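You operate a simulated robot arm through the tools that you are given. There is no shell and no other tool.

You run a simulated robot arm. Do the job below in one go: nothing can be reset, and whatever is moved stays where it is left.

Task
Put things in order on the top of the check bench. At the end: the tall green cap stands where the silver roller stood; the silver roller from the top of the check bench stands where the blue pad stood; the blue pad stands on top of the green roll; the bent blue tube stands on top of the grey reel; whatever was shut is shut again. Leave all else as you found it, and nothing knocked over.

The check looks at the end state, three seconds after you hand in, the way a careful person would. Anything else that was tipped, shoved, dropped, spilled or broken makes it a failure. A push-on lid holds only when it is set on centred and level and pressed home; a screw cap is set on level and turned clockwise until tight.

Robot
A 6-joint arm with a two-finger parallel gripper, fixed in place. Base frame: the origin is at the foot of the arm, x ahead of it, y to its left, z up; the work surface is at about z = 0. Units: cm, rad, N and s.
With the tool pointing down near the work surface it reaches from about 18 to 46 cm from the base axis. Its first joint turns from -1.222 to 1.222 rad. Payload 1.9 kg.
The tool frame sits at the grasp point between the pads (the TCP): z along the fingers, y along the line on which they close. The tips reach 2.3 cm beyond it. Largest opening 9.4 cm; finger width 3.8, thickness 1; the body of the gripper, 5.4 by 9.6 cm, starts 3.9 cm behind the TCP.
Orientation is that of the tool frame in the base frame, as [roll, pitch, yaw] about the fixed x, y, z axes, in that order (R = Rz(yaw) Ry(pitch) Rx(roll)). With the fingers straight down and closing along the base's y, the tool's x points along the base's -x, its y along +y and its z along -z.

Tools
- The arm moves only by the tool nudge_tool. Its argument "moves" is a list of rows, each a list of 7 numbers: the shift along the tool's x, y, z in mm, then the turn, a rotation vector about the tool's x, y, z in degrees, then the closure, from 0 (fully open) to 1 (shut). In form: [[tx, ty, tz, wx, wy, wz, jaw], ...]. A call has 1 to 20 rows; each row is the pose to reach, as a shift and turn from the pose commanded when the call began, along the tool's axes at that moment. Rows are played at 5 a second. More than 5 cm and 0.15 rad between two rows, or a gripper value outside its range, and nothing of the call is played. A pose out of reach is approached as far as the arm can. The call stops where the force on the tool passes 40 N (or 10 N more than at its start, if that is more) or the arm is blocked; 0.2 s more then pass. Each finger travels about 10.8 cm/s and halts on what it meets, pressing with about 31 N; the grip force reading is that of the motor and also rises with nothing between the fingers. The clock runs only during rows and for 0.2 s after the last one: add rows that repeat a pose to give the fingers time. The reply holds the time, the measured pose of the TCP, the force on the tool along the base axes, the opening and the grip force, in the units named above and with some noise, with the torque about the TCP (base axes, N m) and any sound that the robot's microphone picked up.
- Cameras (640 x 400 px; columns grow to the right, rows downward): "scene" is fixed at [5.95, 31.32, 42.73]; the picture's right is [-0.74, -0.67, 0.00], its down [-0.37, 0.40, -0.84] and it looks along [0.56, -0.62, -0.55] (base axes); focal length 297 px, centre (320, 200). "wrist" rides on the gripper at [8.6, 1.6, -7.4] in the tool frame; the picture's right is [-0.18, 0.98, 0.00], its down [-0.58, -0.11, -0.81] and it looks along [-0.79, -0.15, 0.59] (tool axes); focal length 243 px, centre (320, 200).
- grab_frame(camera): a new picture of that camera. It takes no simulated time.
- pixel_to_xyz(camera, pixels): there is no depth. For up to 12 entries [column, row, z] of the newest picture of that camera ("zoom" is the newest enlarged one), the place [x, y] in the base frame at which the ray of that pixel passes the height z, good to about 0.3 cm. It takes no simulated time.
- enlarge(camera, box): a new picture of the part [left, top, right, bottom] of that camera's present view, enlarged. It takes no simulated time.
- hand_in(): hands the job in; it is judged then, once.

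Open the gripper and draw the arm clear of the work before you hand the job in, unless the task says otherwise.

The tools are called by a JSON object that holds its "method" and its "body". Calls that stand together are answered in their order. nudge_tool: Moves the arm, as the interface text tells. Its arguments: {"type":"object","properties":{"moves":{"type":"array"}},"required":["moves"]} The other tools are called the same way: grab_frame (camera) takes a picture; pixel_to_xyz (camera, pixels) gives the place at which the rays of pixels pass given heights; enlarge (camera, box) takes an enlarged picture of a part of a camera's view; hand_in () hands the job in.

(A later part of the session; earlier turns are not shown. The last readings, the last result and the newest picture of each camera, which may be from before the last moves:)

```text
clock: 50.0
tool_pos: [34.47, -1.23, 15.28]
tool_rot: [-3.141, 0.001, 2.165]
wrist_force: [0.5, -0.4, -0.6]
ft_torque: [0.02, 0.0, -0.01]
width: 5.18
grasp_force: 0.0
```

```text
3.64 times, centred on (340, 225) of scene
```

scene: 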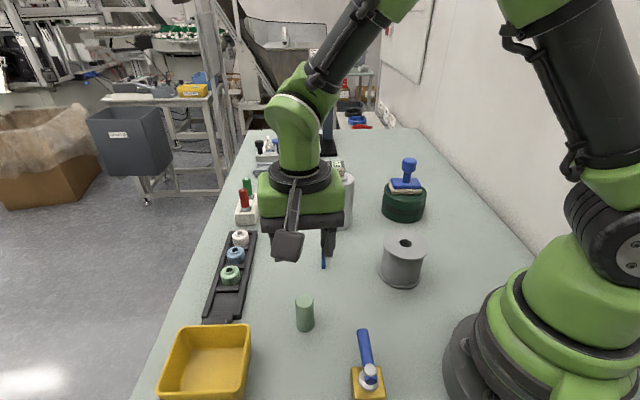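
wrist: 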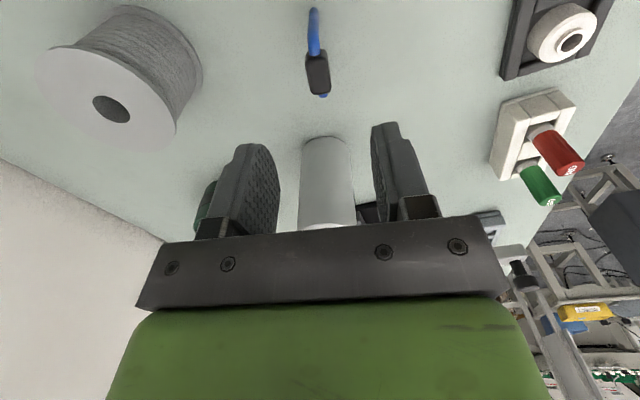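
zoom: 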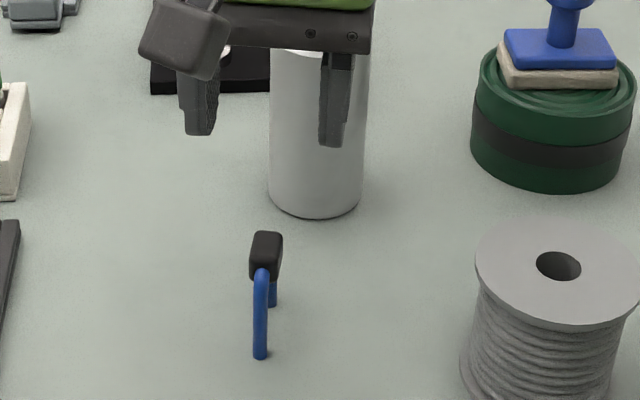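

The block top centres at wrist (319.4,76.5) and near leg's foot at (313.7,10.5). I triangulate with the scene (block top about (313,234) px, near foot about (299.5→ scene 323,267)).

{"method": "pixel_to_xyz", "body": {"camera": "wrist", "pixels": [[319.4, 76.5, 5], [319.4, 76.5, 6], [319.4, 76.5, 7], [313.7, 10.5, 0], [316.5, 62, 6], [322, 92, 6], [310, 65, 6], [326, 60, 6], [331, 90, 6], [314, 93, 6]]}}

{"method": "pixel_to_xyz", "body": {"camera": "scene", "pixels": [[325.2, 236.5, 5], [325.2, 236.5, 6], [325.2, 236.5, 7], [323.5, 267, 0], [327, 253, 0]]}}

```text
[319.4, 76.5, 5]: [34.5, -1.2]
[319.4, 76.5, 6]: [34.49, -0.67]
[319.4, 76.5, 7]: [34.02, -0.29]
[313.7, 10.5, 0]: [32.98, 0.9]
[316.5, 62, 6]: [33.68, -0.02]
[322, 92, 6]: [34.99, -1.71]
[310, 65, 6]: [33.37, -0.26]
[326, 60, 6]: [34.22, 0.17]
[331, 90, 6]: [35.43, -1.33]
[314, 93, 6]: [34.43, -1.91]
```

```text
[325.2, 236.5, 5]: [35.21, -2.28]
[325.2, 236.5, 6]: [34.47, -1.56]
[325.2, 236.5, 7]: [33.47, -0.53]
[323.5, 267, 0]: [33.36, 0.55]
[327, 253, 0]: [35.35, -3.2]
```

I refine height: scene bend top of the near leg at about (324.1,245), to compare against its foot at (33.1,0.7).

{"method": "pixel_to_xyz", "body": {"camera": "scene", "pixels": [[324.1, 245, 4], [324.1, 245, 5], [324.1, 245, 6], [324.1, 245, 7], [325, 237.4, 6], [325, 237.4, 6.5]]}}

{"method": "pixel_to_xyz", "body": {"camera": "wrist", "pixels": [[315, 50, 4], [315, 50, 5], [315, 50, 6], [323, 96, 4], [323, 96, 5], [323, 96, 6]]}}

```text
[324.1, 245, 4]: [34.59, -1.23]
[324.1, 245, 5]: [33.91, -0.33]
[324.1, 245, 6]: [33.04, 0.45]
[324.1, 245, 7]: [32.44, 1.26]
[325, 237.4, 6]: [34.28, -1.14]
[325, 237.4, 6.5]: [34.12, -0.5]
```

```text
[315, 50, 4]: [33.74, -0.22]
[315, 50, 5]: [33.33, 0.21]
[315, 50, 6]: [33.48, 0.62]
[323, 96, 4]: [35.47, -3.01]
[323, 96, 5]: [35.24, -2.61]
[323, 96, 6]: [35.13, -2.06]
```

Block top is at z≈6.3, centre about (34.3,-0.9). I descend to z≈9.5 and look again for fine alignment.

{"method": "nudge_tool", "body": {"moves": [[2, 0, 15, 0, 0, 0, 0.45], [2, 0, 35, 0, 0, 0, 0.45], [2, 0, 57, 0, 0, 0, 0.45], [2, 0, 57, 0, 0, 0, 0.45]]}}

{"method": "grab_frame", "body": {"camera": "wrist"}}

{"method": "enlarge", "body": {"camera": "wrist", "box": [240, 40, 400, 200]}}

{"method": "enlarge", "body": {"camera": "scene", "box": [280, 190, 380, 280]}}

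```text
clock: 51.0
tool_pos: [34.42, -0.81, 9.44]
tool_rot: [3.142, 0.002, 2.165]
wrist_force: [-0.1, -0.7, -0.5]
ft_torque: [0.0, 0.03, 0.0]
width: 5.17
grasp_force: 0.0
```

```text
taken
```

wrist: 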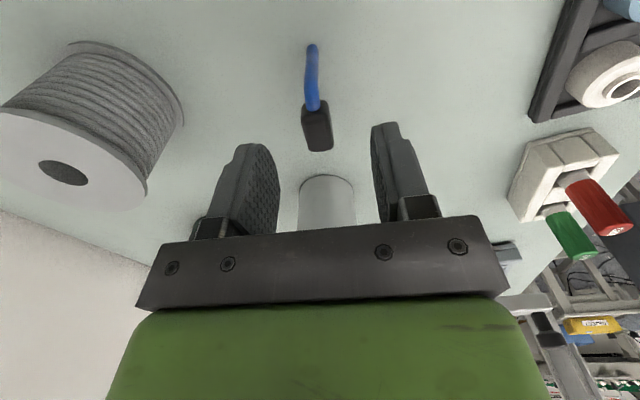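

```text
2.50 times, centred on (320, 120) of wrist
```

zoom: 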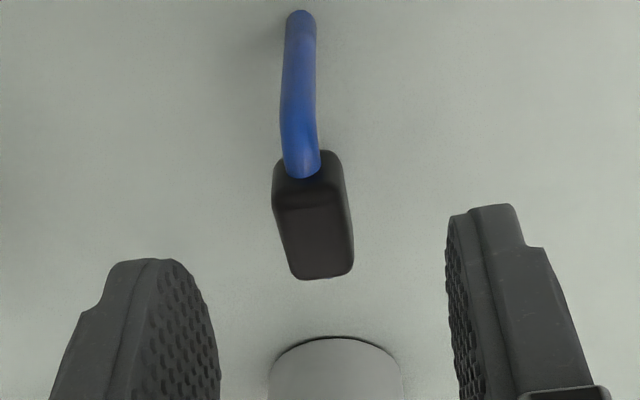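

```text
4.44 times, centred on (330, 235) of scene
```

zoom: 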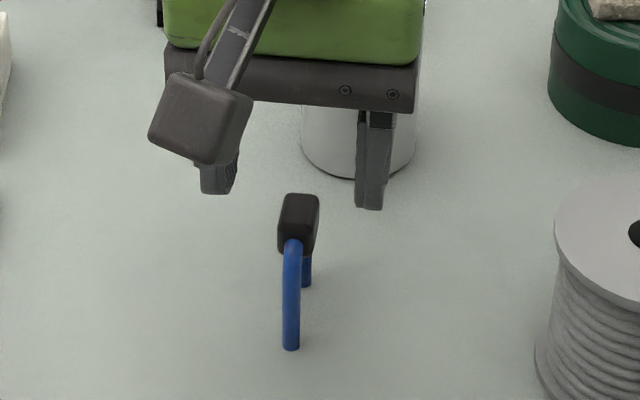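

Near/far block edges (316,120)/(321,150) match the tool's axis to within a couple of degrees and 1–2 mm. I descend to z≈5.5 around the block.

{"method": "nudge_tool", "body": {"moves": [[1, -0.5, 10, 0, 0, 0, 0.45], [1, -0.5, 20, 0, 0, 0, 0.45], [1, -0.5, 30, 0, 0, 0, 0.45], [1, -0.5, 39, 0, 0, 0, 0.45], [1, -0.5, 39, 0, 0, 0, 0.45]]}}

{"method": "grab_frame", "body": {"camera": "wrist"}}

{"method": "enlarge", "body": {"camera": "wrist", "box": [220, 80, 420, 240]}}

{"method": "enlarge", "body": {"camera": "scene", "box": [280, 190, 380, 280]}}

```text
clock: 52.2
tool_pos: [34.21, -0.81, 5.55]
tool_rot: [3.141, -0.001, 2.165]
wrist_force: [0.6, -0.4, 0.3]
ft_torque: [0.01, 0.01, -0.02]
width: 5.14
grasp_force: 0.1
```

```text
taken
```

wrist: 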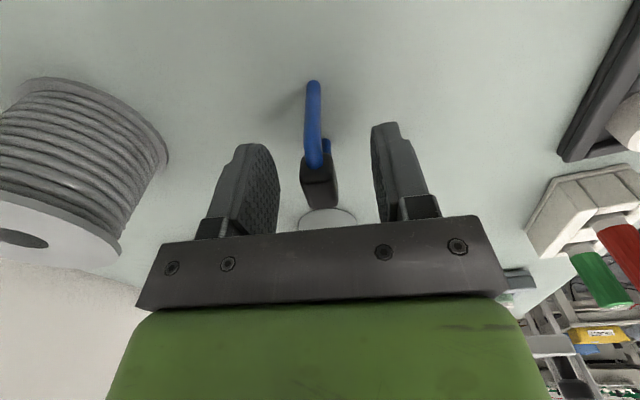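

```text
2.50 times, centred on (320, 160) of wrist
```

zoom: 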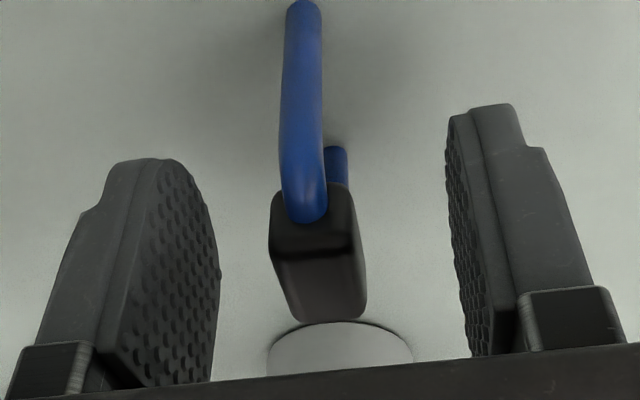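

```text
4.44 times, centred on (330, 235) of scene
```

zoom: 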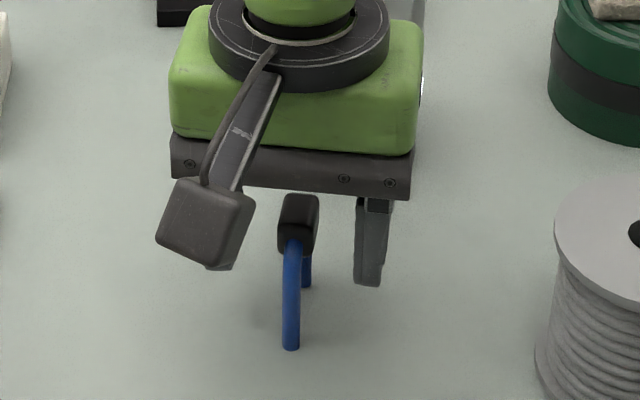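

Block is centred (col ~318). I close slowly so any small offset only nudges it gently.

{"method": "nudge_tool", "body": {"moves": [[0, 0, 0, 0, 0, 0, 0.6], [0, 0, 0, 0, 0, 0, 0.72], [0, 0, 0, 0, 0, 0, 0.78], [0, 0, 0, 0, 0, 0, 0.82], [0, 0, 0, 0, 0, 0, 0.86], [0, 0, 0, 0, 0, 0, 0.9], [0, 0, 0, 0, 0, 0, 1], [0, 0, 0, 0, 0, 0, 1], [0, 0, 0, 0, 0, 0, 1]]}}

{"method": "enlarge", "body": {"camera": "wrist", "box": [220, 80, 420, 240]}}

{"method": "enlarge", "body": {"camera": "scene", "box": [280, 190, 380, 280]}}

```text
clock: 54.2
tool_pos: [34.28, -0.85, 5.38]
tool_rot: [3.14, -0.002, 2.164]
wrist_force: [-0.7, -0.6, 1.1]
ft_torque: [0.0, -0.01, -0.05]
width: 1.5
grasp_force: 31.1
```

```text
2.50 times, centred on (320, 160) of wrist
```

zoom: 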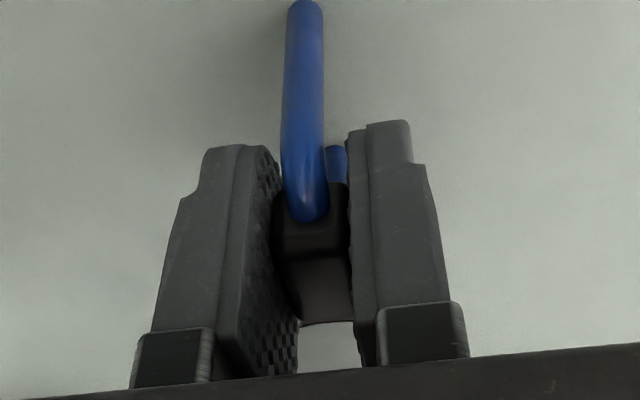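

```text
4.44 times, centred on (330, 235) of scene
```

zoom: 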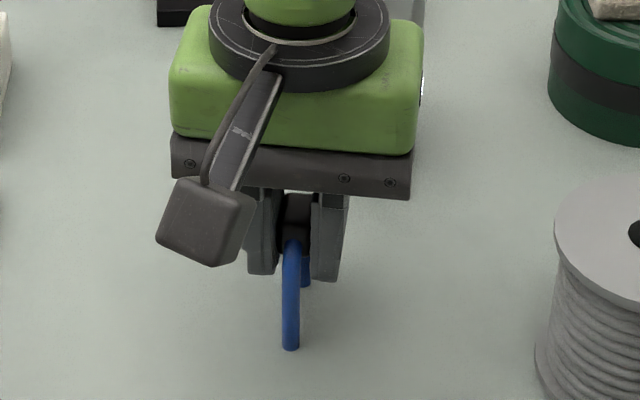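

Gripped at 1.5 cm, 31 N. I lift straight up 12 cm.

{"method": "nudge_tool", "body": {"moves": [[0, 0, -3, 0, 0, 0, 1], [0, 0, -15, 0, 0, 0, 1], [0, 0, -40, 0, 0, 0, 1], [0, 0, -70, 0, 0, 0, 1], [0, 0, -100, 0, 0, 0, 1], [0, 0, -125, 0, 0, 0, 1], [0, 0, -125, 0, 0, 0, 1]]}}

{"method": "grab_frame", "body": {"camera": "wrist"}}

{"method": "enlarge", "body": {"camera": "scene", "box": [260, 120, 440, 300]}}

```text
clock: 55.8
tool_pos: [34.19, -0.84, 18.05]
tool_rot: [-3.141, -0.002, 2.164]
wrist_force: [0.5, 0.6, -0.9]
ft_torque: [-0.03, 0.01, 0.0]
width: 1.48
grasp_force: 31.3
```

```text
taken
```

wrist: 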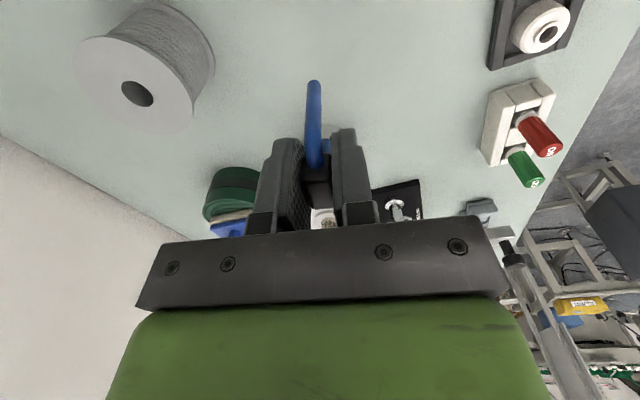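

```text
2.22 times, centred on (350, 210) of scene
```

zoom: 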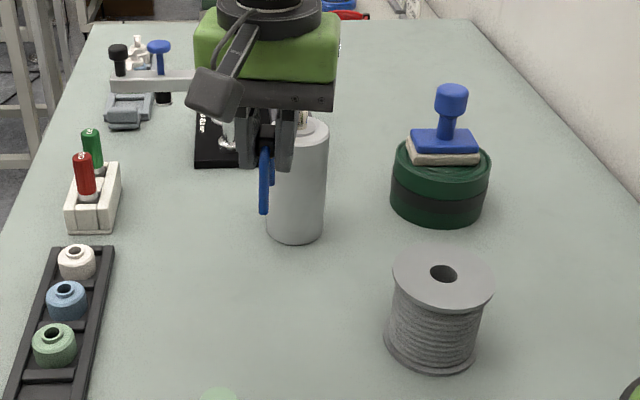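

Tube hangs upright. I move partway toward the reel (to about (27,-3)) for a closer, unobstructed look at its top.

{"method": "nudge_tool", "body": {"moves": [[5, -18, 0, 0, 0, 0, 1], [11, -36, 0, 0, 0, 0, 1], [17, -55, 0, 0, 0, 0, 1], [22, -72, 0, 0, 0, 0, 1], [22, -72, 0, 0, 0, 0, 1], [22, -72, 0, 0, 0, 0, 1]]}}

{"method": "grab_frame", "body": {"camera": "wrist"}}

{"method": "enlarge", "body": {"camera": "wrist", "box": [160, 20, 340, 170]}}

{"method": "enlarge", "body": {"camera": "scene", "box": [360, 220, 450, 300]}}

```text
clock: 57.2
tool_pos: [26.77, -3.15, 17.88]
tool_rot: [-3.141, -0.001, 2.166]
wrist_force: [-0.5, -0.8, -0.4]
ft_torque: [0.02, 0.0, 0.01]
width: 1.48
grasp_force: 31.3
```

```text
taken
```

wrist: 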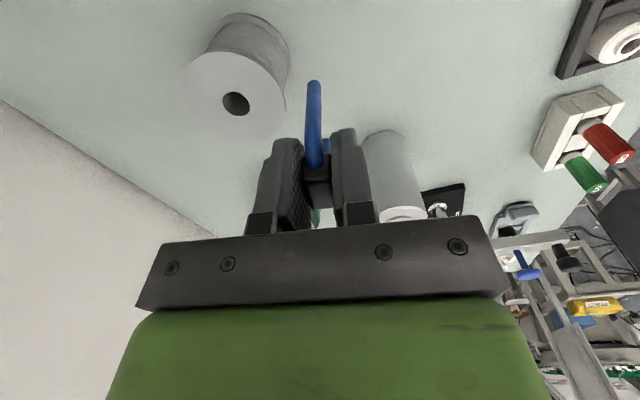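

```text
2.67 times, centred on (250, 95) of wrist
```

zoom: 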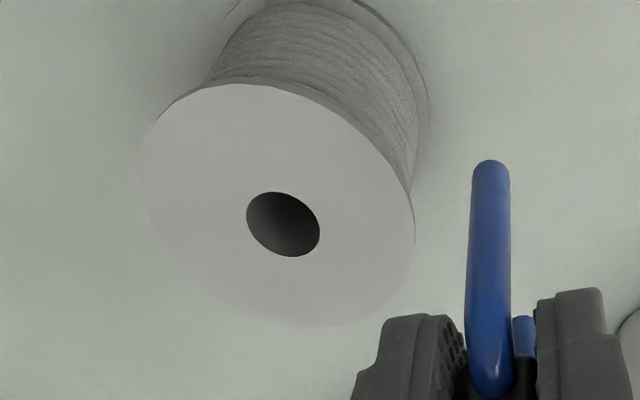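

```text
5.00 times, centred on (405, 260) of scene
```

zoom: 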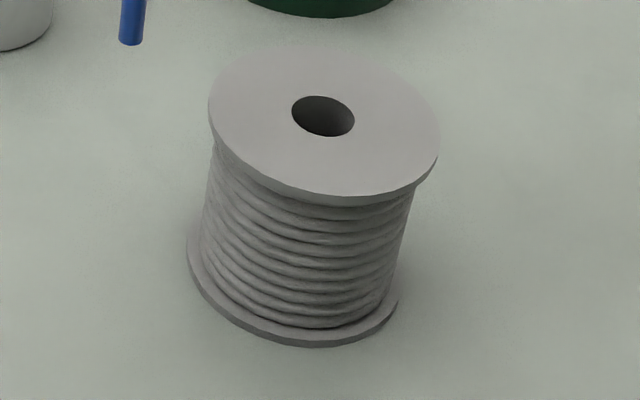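

Hole centre at wrist (236,104) and scene (405.6,243.2). I query repeated entries to average out the noise.

{"method": "pixel_to_xyz", "body": {"camera": "wrist", "pixels": [[236.1, 104, 6.5], [236.1, 104, 6.5], [236.1, 104, 6.5], [236.1, 104, 7], [236.1, 104, 7], [236.1, 104, 7], [236.1, 104, 7.5], [236.1, 104, 7.5], [236.1, 104, 7.5], [236.1, 104, 8], [236.1, 104, 8], [236.1, 104, 8]]}}

{"method": "pixel_to_xyz", "body": {"camera": "scene", "pixels": [[405.6, 243.2, 6.5], [405.6, 243.2, 6.5], [405.6, 243.2, 6.5], [405.6, 243.2, 7], [405.6, 243.2, 7], [405.6, 243.2, 7], [405.6, 243.2, 7.5], [405.6, 243.2, 7.5], [405.6, 243.2, 7.5], [405.6, 243.2, 8], [405.6, 243.2, 8], [405.6, 243.2, 8]]}}

```text
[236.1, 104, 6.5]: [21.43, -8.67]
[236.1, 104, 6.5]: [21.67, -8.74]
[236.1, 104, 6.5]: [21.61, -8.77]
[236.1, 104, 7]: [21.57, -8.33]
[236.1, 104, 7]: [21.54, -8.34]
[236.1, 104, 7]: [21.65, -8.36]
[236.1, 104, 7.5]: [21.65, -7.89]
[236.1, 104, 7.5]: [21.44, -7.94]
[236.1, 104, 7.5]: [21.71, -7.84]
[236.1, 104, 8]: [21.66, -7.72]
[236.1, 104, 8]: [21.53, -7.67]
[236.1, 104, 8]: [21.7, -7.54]
```

```text
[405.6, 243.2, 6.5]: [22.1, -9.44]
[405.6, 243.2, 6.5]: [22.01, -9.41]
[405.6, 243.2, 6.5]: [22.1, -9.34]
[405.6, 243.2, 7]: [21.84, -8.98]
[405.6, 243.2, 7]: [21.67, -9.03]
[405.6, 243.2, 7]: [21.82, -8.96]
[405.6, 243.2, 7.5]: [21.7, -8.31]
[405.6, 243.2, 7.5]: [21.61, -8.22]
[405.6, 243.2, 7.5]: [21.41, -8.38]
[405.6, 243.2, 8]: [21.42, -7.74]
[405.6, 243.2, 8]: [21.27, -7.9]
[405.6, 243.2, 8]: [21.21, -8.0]
```

The rays give z≈7–7.7 with y between -8.0 and -8.8, not precise enough. I move above and just past the reel so it's seen almost straight down, which removes the height ambiguity.

{"method": "nudge_tool", "body": {"moves": [[-10, -20, 0, 0, 0, 0, 1], [-20, -40, 0, 0, 0, 0, 1], [-32, -58, 0, 0, 0, 0, 1], [-44, -73, 0, 0, 0, 0, 1], [-48, -73, 0, 0, 0, 0, 1], [-48, -73, 0, 0, 0, 0, 1]]}}

{"method": "grab_frame", "body": {"camera": "wrist"}}

{"method": "enlarge", "body": {"camera": "wrist", "box": [240, 0, 400, 110]}}

{"method": "enlarge", "body": {"camera": "scene", "box": [350, 150, 470, 300]}}

```text
clock: 58.6
tool_pos: [23.58, -11.24, 18.01]
tool_rot: [-3.141, -0.001, 2.164]
wrist_force: [-0.3, 0.0, -0.9]
ft_torque: [-0.03, 0.02, 0.01]
width: 1.51
grasp_force: 31.2
```

```text
taken
```

wrist: 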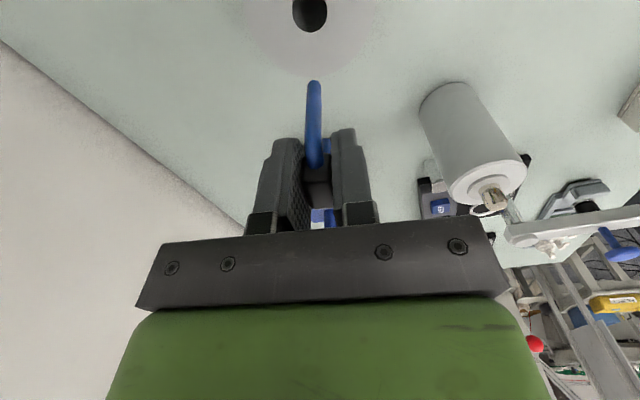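

```text
3.64 times, centred on (320, 55) of wrist
```

zoom: 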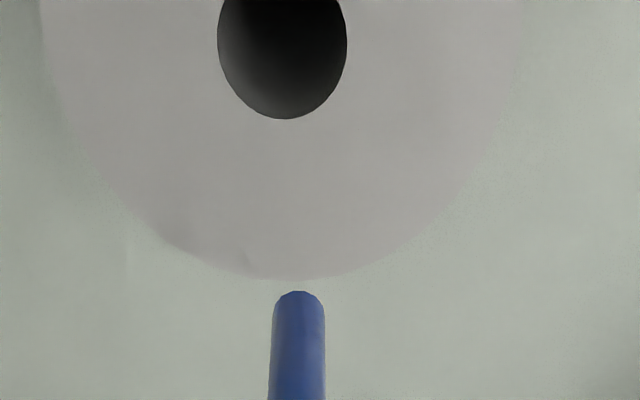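

```text
2.67 times, centred on (410, 225) of scene
```

zoom: 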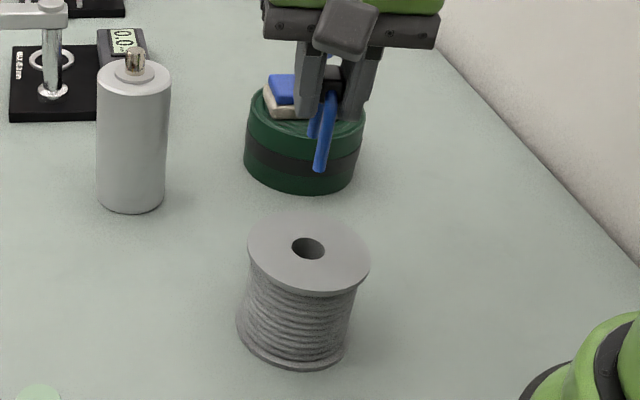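

Hole centre here is about wrist (309.6,11), a near-vertical ray. I project it at several heights.

{"method": "pixel_to_xyz", "body": {"camera": "wrist", "pixels": [[309.6, 11, 6.5], [309.6, 11, 6.5], [309.6, 11, 7], [309.6, 11, 7], [309.6, 11, 7], [309.6, 11, 7.5], [309.6, 11, 7.5], [309.6, 11, 7.5], [309.6, 11, 8], [309.6, 11, 8]]}}

{"method": "pixel_to_xyz", "body": {"camera": "scene", "pixels": [[405.6, 243.2, 7.2], [405.6, 243.2, 7.4], [405.6, 243.2, 7.6], [405.6, 243.2, 7.8]]}}

```text
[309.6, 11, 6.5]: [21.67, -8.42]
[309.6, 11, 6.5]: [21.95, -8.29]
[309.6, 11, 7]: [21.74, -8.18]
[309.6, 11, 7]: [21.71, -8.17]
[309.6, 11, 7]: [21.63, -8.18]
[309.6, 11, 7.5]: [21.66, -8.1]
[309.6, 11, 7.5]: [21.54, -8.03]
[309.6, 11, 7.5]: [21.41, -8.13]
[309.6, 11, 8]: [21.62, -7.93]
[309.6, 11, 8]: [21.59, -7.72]
```

```text
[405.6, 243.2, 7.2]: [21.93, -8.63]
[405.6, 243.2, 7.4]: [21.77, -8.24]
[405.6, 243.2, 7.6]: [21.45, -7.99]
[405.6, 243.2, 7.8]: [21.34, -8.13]
```

Reel top centre settles at about (21.57,-8.1,7.5), hole radius 1.07, flange radius 4; the tube's feet are at ±1.85 from the tool axis. I move the tube's centre over the hole.

{"method": "nudge_tool", "body": {"moves": [[12, 0, 0, 0, 0, 0, 1], [25, 0, 0, 0, 0, 0, 1], [36.5, 0.5, 0, 0, 0, 0, 1], [36.5, 0.5, 0, 0, 0, 0, 1], [36.5, 0.5, 0, 0, 0, 0, 1]]}}

{"method": "grab_frame", "body": {"camera": "wrist"}}

{"method": "enlarge", "body": {"camera": "wrist", "box": [230, 0, 410, 150]}}

{"method": "enlarge", "body": {"camera": "scene", "box": [350, 150, 470, 300]}}

```text
clock: 59.8
tool_pos: [21.51, -8.22, 18.1]
tool_rot: [3.139, 0.0, 2.165]
wrist_force: [0.4, -0.2, 0.9]
ft_torque: [-0.01, 0.04, -0.01]
width: 1.53
grasp_force: 30.9
```

```text
taken
```

wrist: 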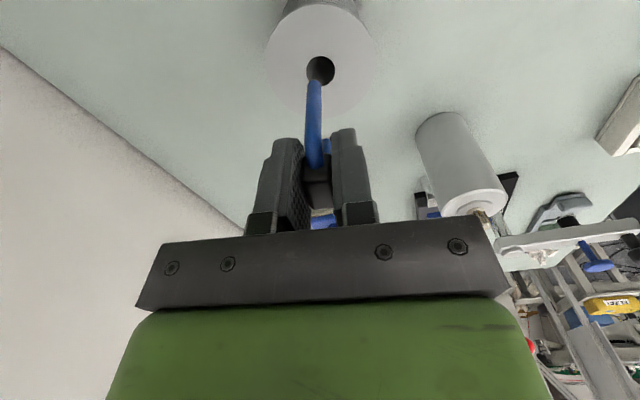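

```text
2.67 times, centred on (320, 75) of wrist
```

zoom: 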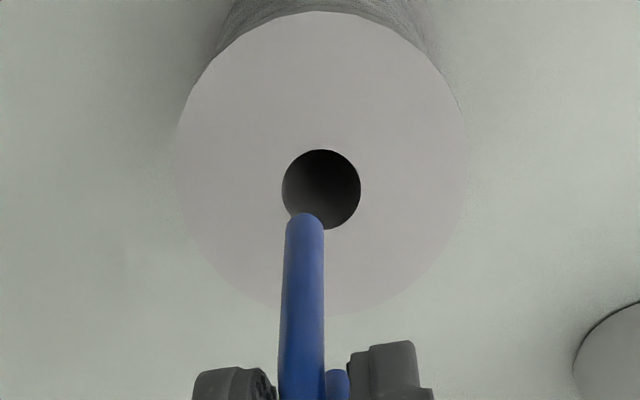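

```text
2.67 times, centred on (410, 225) of scene
```

zoom: 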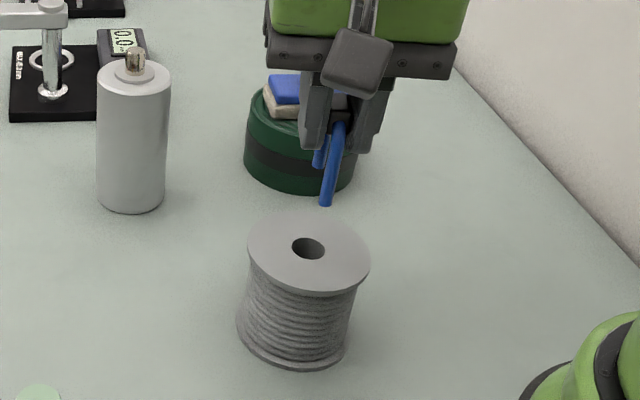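

Hole appears at (320.4,71.3), matching the predicted (320,70) for perfect alignment. I descend to about 5 mm above predicted contact.

{"method": "nudge_tool", "body": {"moves": [[0, 0, 12, 0, 0, 0, 1], [0, 0, 25, 0, 0, 0, 1], [0, 0, 36, 0, 0, 0, 1], [0, 0, 43, 0, 0, 0, 1], [0, 0, 43, 0, 0, 0, 1]]}}

{"method": "grab_frame", "body": {"camera": "wrist"}}

{"method": "enlarge", "body": {"camera": "wrist", "box": [230, 0, 410, 150]}}

{"method": "enlarge", "body": {"camera": "scene", "box": [360, 190, 450, 280]}}

```text
clock: 61.0
tool_pos: [21.69, -8.14, 13.79]
tool_rot: [3.14, -0.001, 2.162]
wrist_force: [0.4, 0.3, -0.4]
ft_torque: [0.02, -0.01, 0.0]
width: 1.5
grasp_force: 30.9
```

```text
taken
```

wrist: 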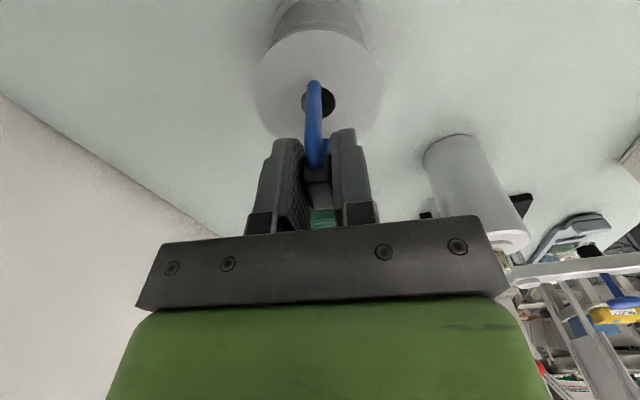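

```text
2.67 times, centred on (320, 75) of wrist
```

zoom: 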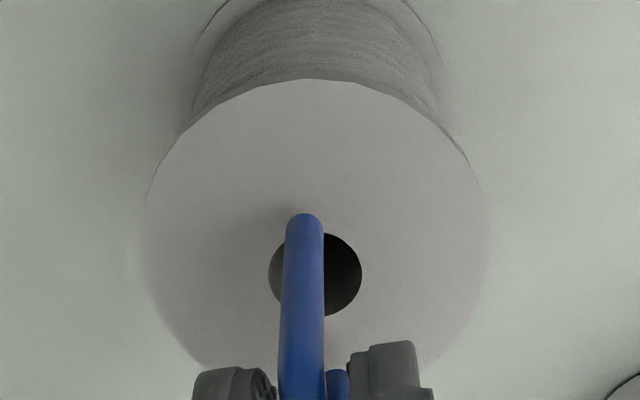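

```text
4.44 times, centred on (405, 235) of scene
```

zoom: 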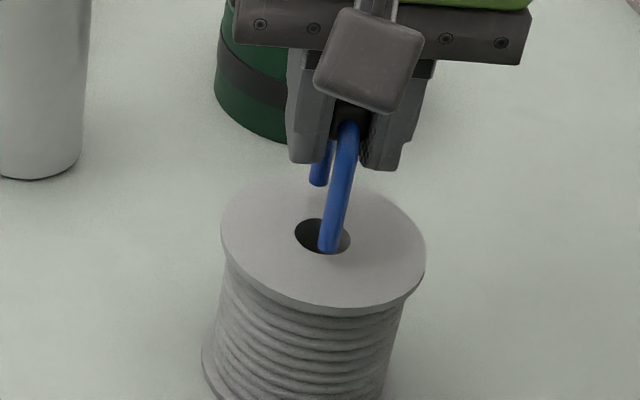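

Foot 1 hovers near the hole's edge in the scene view, so I check where it is: scene foot at about (406.8,245.4) with z≈8.2, and hole centre from the wrist (318.1,102.4).

{"method": "pixel_to_xyz", "body": {"camera": "scene", "pixels": [[406.8, 245.4, 8.2], [406.8, 245.4, 8.2], [406.8, 245.4, 8.2], [405.7, 243.1, 7.5], [405.7, 243.1, 7.5], [405.7, 243.1, 7.2], [405.7, 243.1, 7.2]]}}

{"method": "pixel_to_xyz", "body": {"camera": "wrist", "pixels": [[318.1, 102.4, 7.5], [318.1, 102.4, 7.5], [318.1, 102.4, 7.5], [318.1, 102.4, 7.2], [318.1, 102.4, 7.2], [313.8, 82.5, 8.2], [313.8, 82.5, 8.2], [313.8, 82.5, 8.2]]}}

```text
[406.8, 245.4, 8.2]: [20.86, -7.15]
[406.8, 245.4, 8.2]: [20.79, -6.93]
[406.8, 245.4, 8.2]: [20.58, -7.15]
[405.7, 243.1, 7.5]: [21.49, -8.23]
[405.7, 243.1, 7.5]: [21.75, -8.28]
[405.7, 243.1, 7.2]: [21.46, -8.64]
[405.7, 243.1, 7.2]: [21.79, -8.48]
```

```text
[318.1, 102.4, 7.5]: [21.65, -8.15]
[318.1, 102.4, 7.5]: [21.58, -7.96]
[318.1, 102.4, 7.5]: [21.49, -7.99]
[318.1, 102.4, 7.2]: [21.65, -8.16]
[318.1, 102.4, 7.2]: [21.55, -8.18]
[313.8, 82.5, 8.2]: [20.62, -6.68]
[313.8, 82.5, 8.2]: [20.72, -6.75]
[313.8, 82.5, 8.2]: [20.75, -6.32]
```

Foot 1 is about 1.5–1.65 cm from the hole centre. I check foot 2 (scene about (404.5,231)) to balance the placement.

{"method": "enlarge", "body": {"camera": "scene", "box": [385, 205, 430, 260]}}

{"method": "pixel_to_xyz", "body": {"camera": "scene", "pixels": [[404.5, 230.8, 8.2], [404.5, 230.8, 8.2], [404.5, 230.8, 8.2]]}}

```text
7.27 times, centred on (408, 232) of scene
```

zoom: 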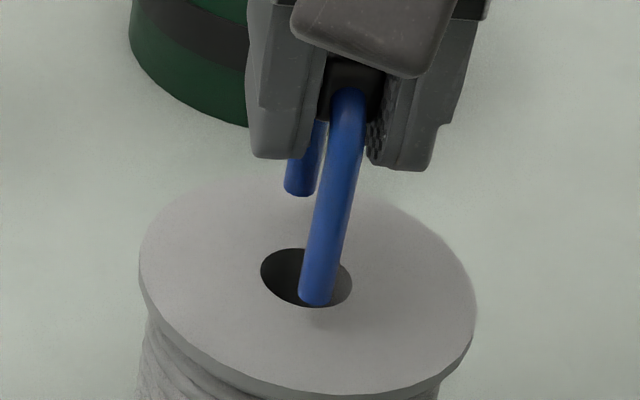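

```text
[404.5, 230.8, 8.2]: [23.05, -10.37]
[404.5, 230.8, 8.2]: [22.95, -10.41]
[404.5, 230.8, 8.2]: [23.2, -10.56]
```

Estimates differ by a few mm depending on the exact gap, so I lower further in small steps, then judge feet versus hole right at the surface before committing.

{"method": "nudge_tool", "body": {"moves": [[0, 0, 1.5, 0, 0, 0, 1], [0, 0, 3, 0, 0, 0, 1], [0, 0, 4, 0, 0, 0, 1], [0, 0, 5, 0, 0, 0, 1], [0, 0, 5, 0, 0, 0, 1]]}}

{"method": "enlarge", "body": {"camera": "scene", "box": [385, 205, 430, 260]}}

{"method": "enlarge", "body": {"camera": "wrist", "box": [240, 40, 400, 160]}}

```text
clock: 62.2
tool_pos: [21.57, -8.12, 13.25]
tool_rot: [-3.14, 0.001, 2.163]
wrist_force: [0.3, 0.2, -0.2]
ft_torque: [0.04, 0.04, 0.01]
width: 1.51
grasp_force: 31.1
```

```text
7.27 times, centred on (408, 232) of scene
```

zoom: 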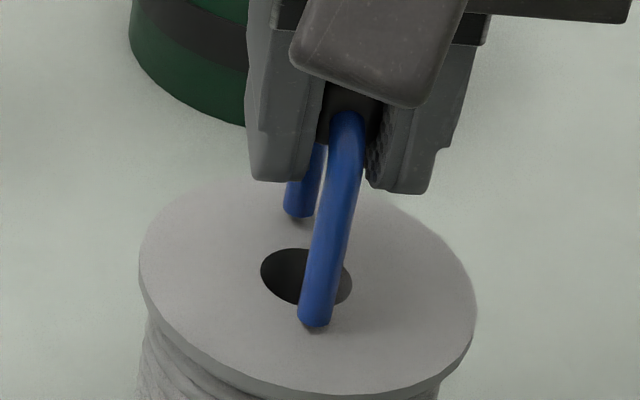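

```text
3.33 times, centred on (320, 100) of wrist
```

zoom: 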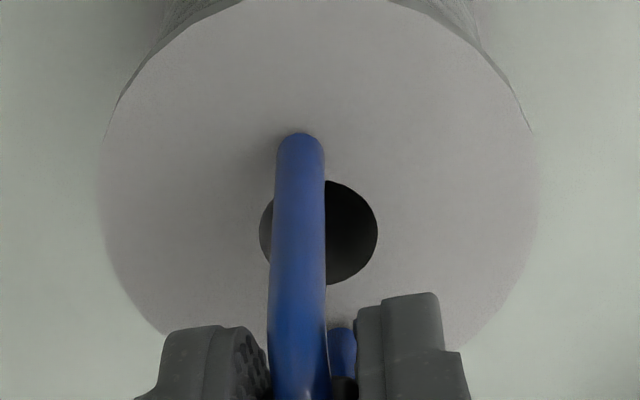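

Feet now nearly touch: foot 1 at zoom (315,320) and foot 2 at (299,212) straddle the hole (rows 248–306) evenly. I shift 1 mm to balance and lower in half-mm rows.

{"method": "nudge_tool", "body": {"moves": [[1, 0, 0.5, 0, 0, 0, 1], [1, 0, 1, 0, 0, 0, 1], [1, 0, 1.5, 0, 0, 0, 1], [1, 0, 1.5, 0, 0, 0, 1]]}}

{"method": "enlarge", "body": {"camera": "scene", "box": [385, 205, 430, 260]}}

```text
clock: 63.2
tool_pos: [21.63, -7.87, 13.08]
tool_rot: [3.141, -0.001, 2.164]
wrist_force: [0.1, 0.5, 0.2]
ft_torque: [0.01, 0.02, 0.02]
width: 1.51
grasp_force: 31.2
```

```text
7.27 times, centred on (408, 232) of scene
```

zoom: 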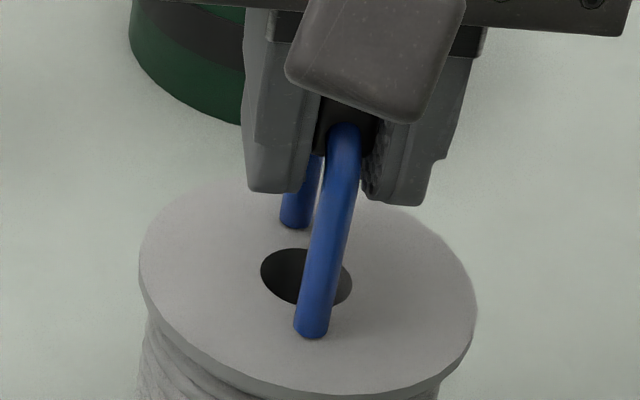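

Not in contact yet; continuing in half-mm rows.

{"method": "nudge_tool", "body": {"moves": [[0, 0, 0.4, 0, 0, 0, 1], [0, 0, 0.8, 0, 0, 0, 1], [0, 0, 0.8, 0, 0, 0, 1]]}}

{"method": "enlarge", "body": {"camera": "scene", "box": [385, 205, 430, 260]}}

```text
clock: 64.0
tool_pos: [21.62, -7.99, 13.05]
tool_rot: [-3.14, 0.002, 2.164]
wrist_force: [0.2, -0.4, -0.5]
ft_torque: [0.0, 0.0, 0.01]
width: 1.5
grasp_force: 31.3
```

```text
7.27 times, centred on (408, 232) of scene
```

zoom: 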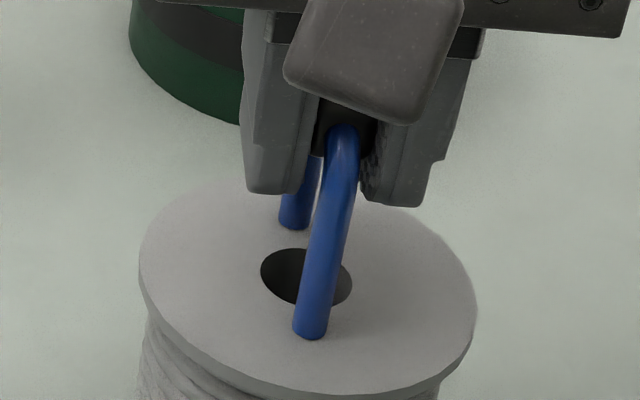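

Still no contact force (-0.5 N, i.e. tube weight); I lower another 0.8 mm.

{"method": "nudge_tool", "body": {"moves": [[0, 0, 0.4, 0, 0, 0, 1], [0, 0, 0.8, 0, 0, 0, 1], [0, 0, 0.8, 0, 0, 0, 1]]}}

{"method": "enlarge", "body": {"camera": "scene", "box": [385, 205, 430, 260]}}

```text
clock: 64.8
tool_pos: [21.56, -7.99, 12.98]
tool_rot: [-3.141, 0.0, 2.165]
wrist_force: [-0.3, -0.2, 0.7]
ft_torque: [-0.02, -0.01, 0.02]
width: 1.45
grasp_force: 30.7
```

```text
7.27 times, centred on (408, 232) of scene
```

zoom: 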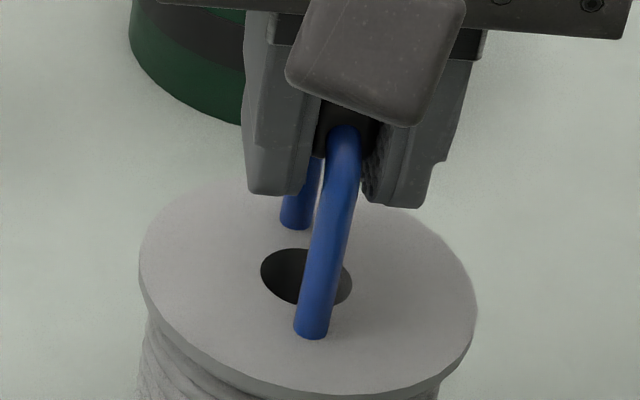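

The feet no longer move in the image between steps, suggesting light contact. One more half-millimetre to confirm with force.

{"method": "nudge_tool", "body": {"moves": [[0, 0, 0.4, 0, 0, 0, 1], [0, 0, 0.6, 0, 0, 0, 1], [0, 0, 0.6, 0, 0, 0, 1]]}}

{"method": "enlarge", "body": {"camera": "scene", "box": [385, 205, 430, 260]}}

{"method": "enlarge", "body": {"camera": "wrist", "box": [240, 40, 400, 160]}}

```text
clock: 65.6
tool_pos: [21.49, -8.02, 12.92]
tool_rot: [3.141, -0.002, 2.164]
wrist_force: [0.9, 1.9, 6.6]
ft_torque: [0.08, -0.11, -0.01]
width: 1.51
grasp_force: 30.9
```

```text
7.27 times, centred on (408, 232) of scene
```

zoom: 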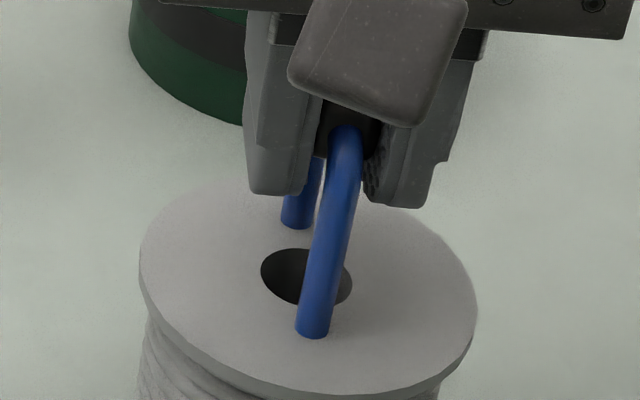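

```text
3.33 times, centred on (320, 100) of wrist
```

zoom: 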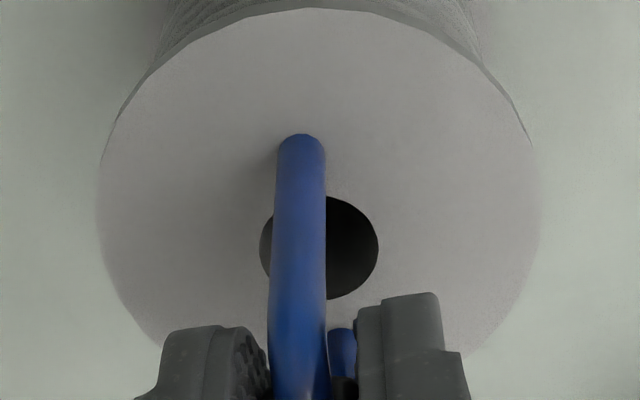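

Contact is firm (+6.6 N) with both feet on the flange clear of the hole. I ease back 0.6 mm and release slowly.

{"method": "nudge_tool", "body": {"moves": [[0, 0, -0.5, 0, 0, 0, 1], [0, 0, -0.6, 0, 0, 0, 1], [0, 0, -0.6, 0, 0, 0, 0.83], [0, 0, -0.6, 0, 0, 0, 0.81], [0, 0, -0.6, 0, 0, 0, 0.79], [0, 0, -0.6, 0, 0, 0, 0.76], [0, 0, -0.6, 0, 0, 0, 0.7], [0, 0, -0.6, 0, 0, 0, 0.6], [0, 0, -0.6, 0, 0, 0, 0.5], [0, 0, -0.6, 0, 0, 0, 0.45], [0, 0, -0.6, 0, 0, 0, 0.45]]}}

{"method": "enlarge", "body": {"camera": "scene", "box": [385, 205, 430, 260]}}

{"method": "enlarge", "body": {"camera": "wrist", "box": [220, 40, 420, 200]}}

```text
clock: 68.0
tool_pos: [21.65, -8.04, 12.91]
tool_rot: [3.141, 0.0, 2.165]
wrist_force: [0.6, 0.2, -0.3]
ft_torque: [0.02, -0.03, 0.03]
width: 5.17
grasp_force: 0.1
```

```text
7.27 times, centred on (408, 232) of scene
```

zoom: 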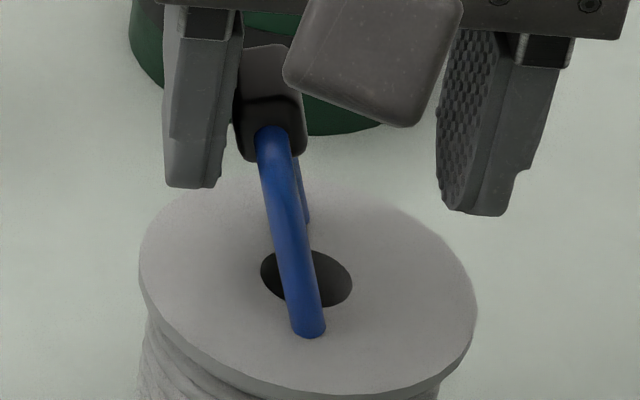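

```text
2.50 times, centred on (320, 120) of wrist
```

zoom: 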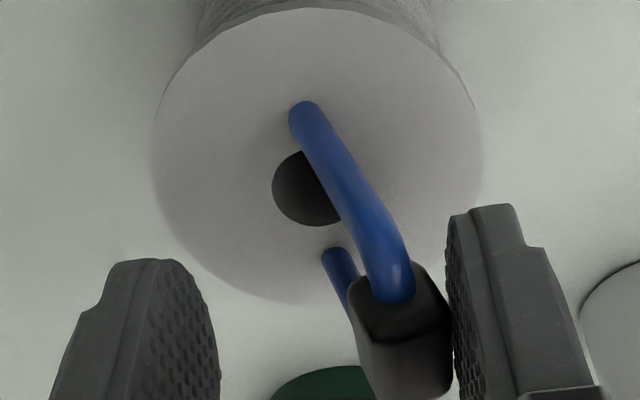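

The tube has tipped and is leaning on one finger (wrist zoom (405,335)); it is still on the reel and supported. I close the fingers gradually to bring it back upright between the pads.

{"method": "nudge_tool", "body": {"moves": [[0, 0, 0, 0, 0, 0, 0.48], [0, 0, 0, 0, 0, 0, 0.51], [0, 0, 0, 0, 0, 0, 0.54], [0, 0, 0, 0, 0, 0, 0.57], [0, 0, 0, 0, 0, 0, 0.6], [0, 0, 0, 0, 0, 0, 0.63], [0, 0, 0, 0, 0, 0, 0.66], [0, 0, 0, 0, 0, 0, 0.69], [0, 0, 0, 0, 0, 0, 0.72], [0, 0, 0, 0, 0, 0, 0.74], [0, 0, 0, 0, 0, 0, 0.76], [0, 0, 0, 0, 0, 0, 0.76]]}}

{"method": "enlarge", "body": {"camera": "wrist", "box": [220, 40, 420, 200]}}

{"method": "enlarge", "body": {"camera": "scene", "box": [385, 205, 430, 260]}}

```text
clock: 70.6
tool_pos: [21.63, -8.08, 12.93]
tool_rot: [-3.141, 0.001, 2.163]
wrist_force: [0.6, 0.0, 0.4]
ft_torque: [0.01, -0.01, 0.01]
width: 2.26
grasp_force: 0.1
```

```text
2.50 times, centred on (320, 120) of wrist
```

zoom: 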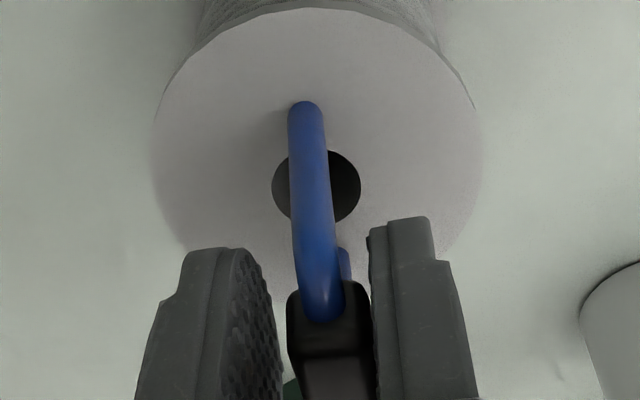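

```text
7.27 times, centred on (408, 232) of scene
```

zoom: 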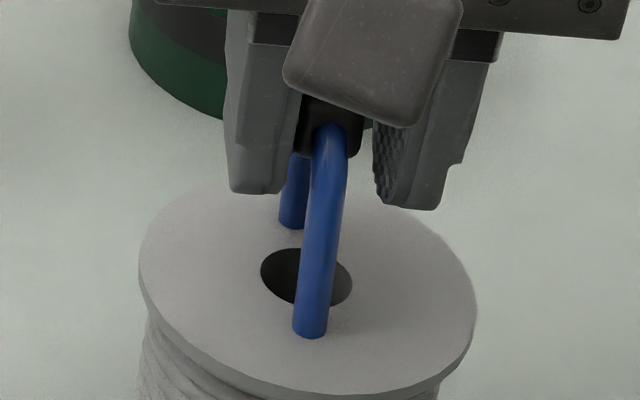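

The tube is nearly upright again, leaning only about 3.5° on one finger (leg goes from col 314 at the foot to 321 at the bend; upright is 314). I nudge the tool 3 mm in -y (tool) so this finger gently pushes it to vertical, with both fingers as guards.

{"method": "nudge_tool", "body": {"moves": [[0, -0.5, 0, 0, 0, 0, 0.76], [0, -1, 0, 0, 0, 0, 0.76], [0, -1.5, 0, 0, 0, 0, 0.76], [0, -2, 0, 0, 0, 0, 0.76], [0, -2.5, 0, 0, 0, 0, 0.76], [0, -3, 0, 0, 0, 0, 0.76], [0, -3, 0, 0, 0, 0, 0.76]]}}

{"method": "enlarge", "body": {"camera": "wrist", "box": [220, 40, 420, 200]}}

{"method": "enlarge", "body": {"camera": "scene", "box": [385, 205, 430, 260]}}

```text
clock: 72.2
tool_pos: [21.32, -8.27, 12.94]
tool_rot: [3.141, 0.0, 2.164]
wrist_force: [-0.7, 0.2, 0.2]
ft_torque: [0.01, -0.02, -0.02]
width: 2.26
grasp_force: 0.1
```

```text
2.50 times, centred on (320, 120) of wrist
```

zoom: 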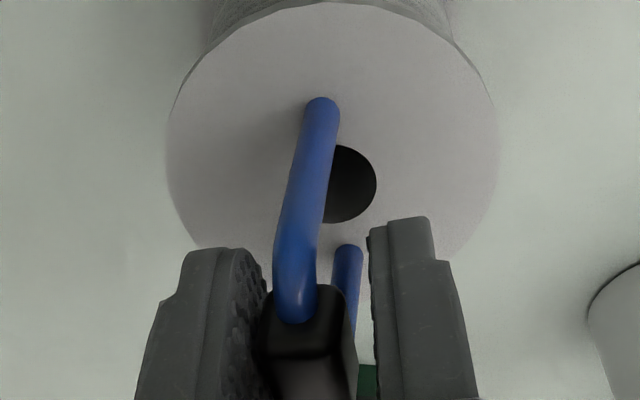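

```text
7.27 times, centred on (408, 232) of scene
```

zoom: 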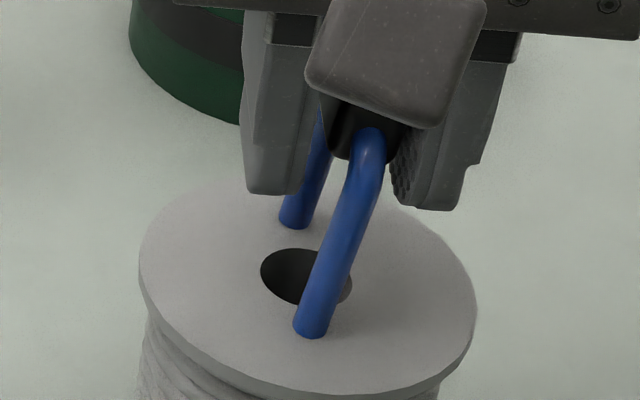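

The tube swung through vertical and now rests lightly on the other finger; feet haven't moved. It needs tight guarding: I return the tool 3 mm to be over the feet and close slowly to a narrow 1.7 cm gap (block is 1.5 cm), then let it settle.

{"method": "nudge_tool", "body": {"moves": [[0, 0.5, 0, 0, 0, 0, 0.76], [0, 1, 0, 0, 0, 0, 0.76], [0, 1.5, 0, 0, 0, 0, 0.765], [0, 2, 0, 0, 0, 0, 0.77], [0, 2.5, 0, 0, 0, 0, 0.775], [0, 3, 0, 0, 0, 0, 0.78], [0, 3, 0, 0, 0, 0, 0.785], [0, 3, 0, 0, 0, 0, 0.79], [0, 3, 0, 0, 0, 0, 0.795], [0, 3, 0, 0, 0, 0, 0.8], [0, 3, 0, 0, 0, 0, 0.805], [0, 3, 0, 0, 0, 0, 0.81], [0, 3, 0, 0, 0, 0, 0.815], [0, 3, 0, 0, 0, 0, 0.82], [0, 3, 0, 0, 0, 0, 0.82], [0, 3, 0, 0, 0, 0, 0.82], [0, 3, 0, 0, 0, 0, 0.82]]}}

{"method": "enlarge", "body": {"camera": "wrist", "box": [260, 60, 380, 200]}}

{"method": "enlarge", "body": {"camera": "scene", "box": [385, 205, 430, 260]}}

```text
clock: 75.8
tool_pos: [21.59, -8.15, 13.12]
tool_rot: [-3.14, 0.0, 2.164]
wrist_force: [0.2, 0.3, 0.1]
ft_torque: [0.04, 0.04, 0.03]
width: 1.71
grasp_force: 0.1
```

```text
2.86 times, centred on (320, 130) of wrist
```

zoom: 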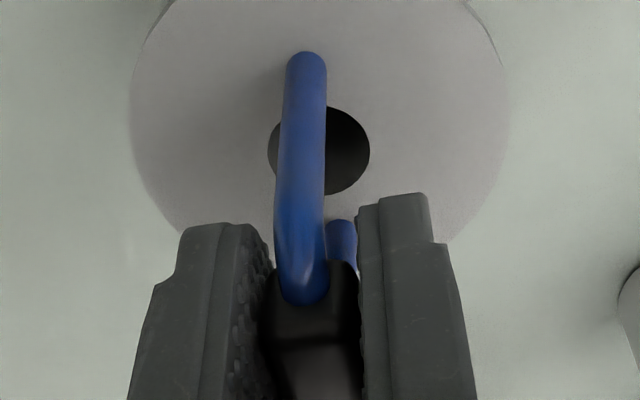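

```text
7.27 times, centred on (408, 232) of scene
```

zoom: 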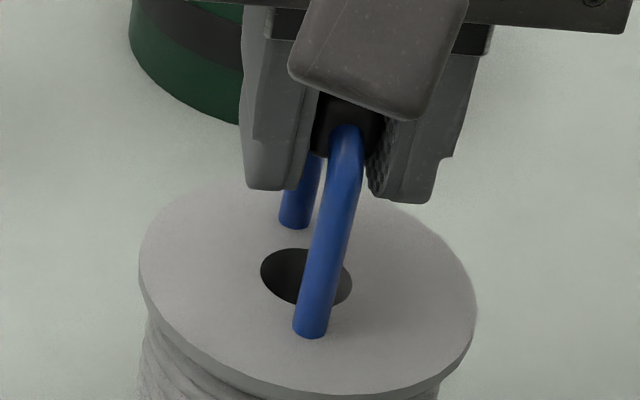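

Gap is 1.71 cm and the tube is about 1° off vertical, lightly at the left finger. I test self-standing: shift 0.7 mm in -y (withdrawing that finger) and see whether the tube follows or stays.

{"method": "nudge_tool", "body": {"moves": [[0, -0.2, 0, 0, 0, 0, 0.82], [0, -0.4, 0, 0, 0, 0, 0.82], [0, -0.6, 0, 0, 0, 0, 0.82], [0, -0.7, 0, 0, 0, 0, 0.82], [0, -0.7, 0, 0, 0, 0, 0.82], [0, -0.7, 0, 0, 0, 0, 0.82], [0, -0.7, 0, 0, 0, 0, 0.82]]}}

{"method": "enlarge", "body": {"camera": "wrist", "box": [260, 60, 380, 200]}}

{"method": "enlarge", "body": {"camera": "scene", "box": [385, 205, 430, 260]}}

```text
clock: 77.4
tool_pos: [21.47, -8.12, 13.03]
tool_rot: [-3.14, 0.0, 2.164]
wrist_force: [0.1, 0.3, -0.7]
ft_torque: [-0.02, 0.0, 0.01]
width: 1.7
grasp_force: 0.0
```

```text
2.86 times, centred on (320, 130) of wrist
```

zoom: 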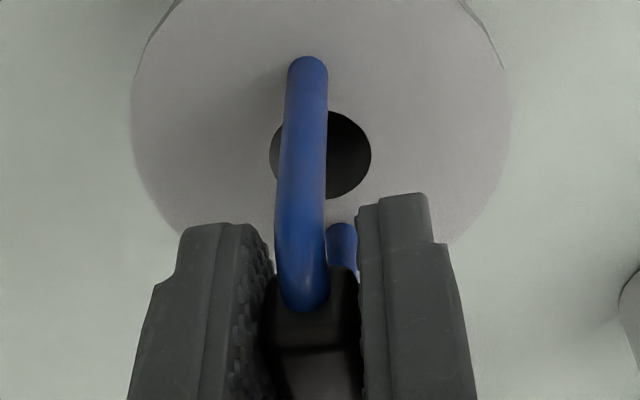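

```text
7.27 times, centred on (408, 232) of scene
```

zoom: 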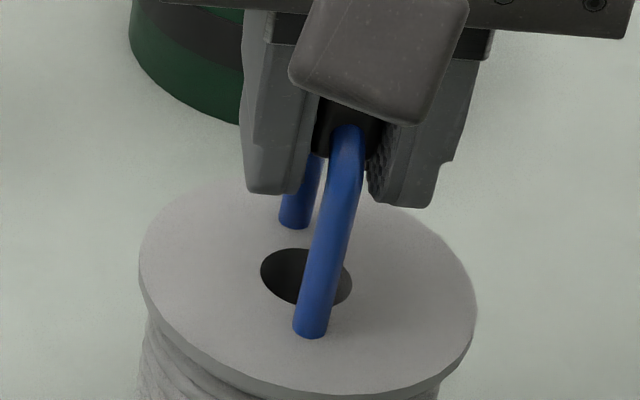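

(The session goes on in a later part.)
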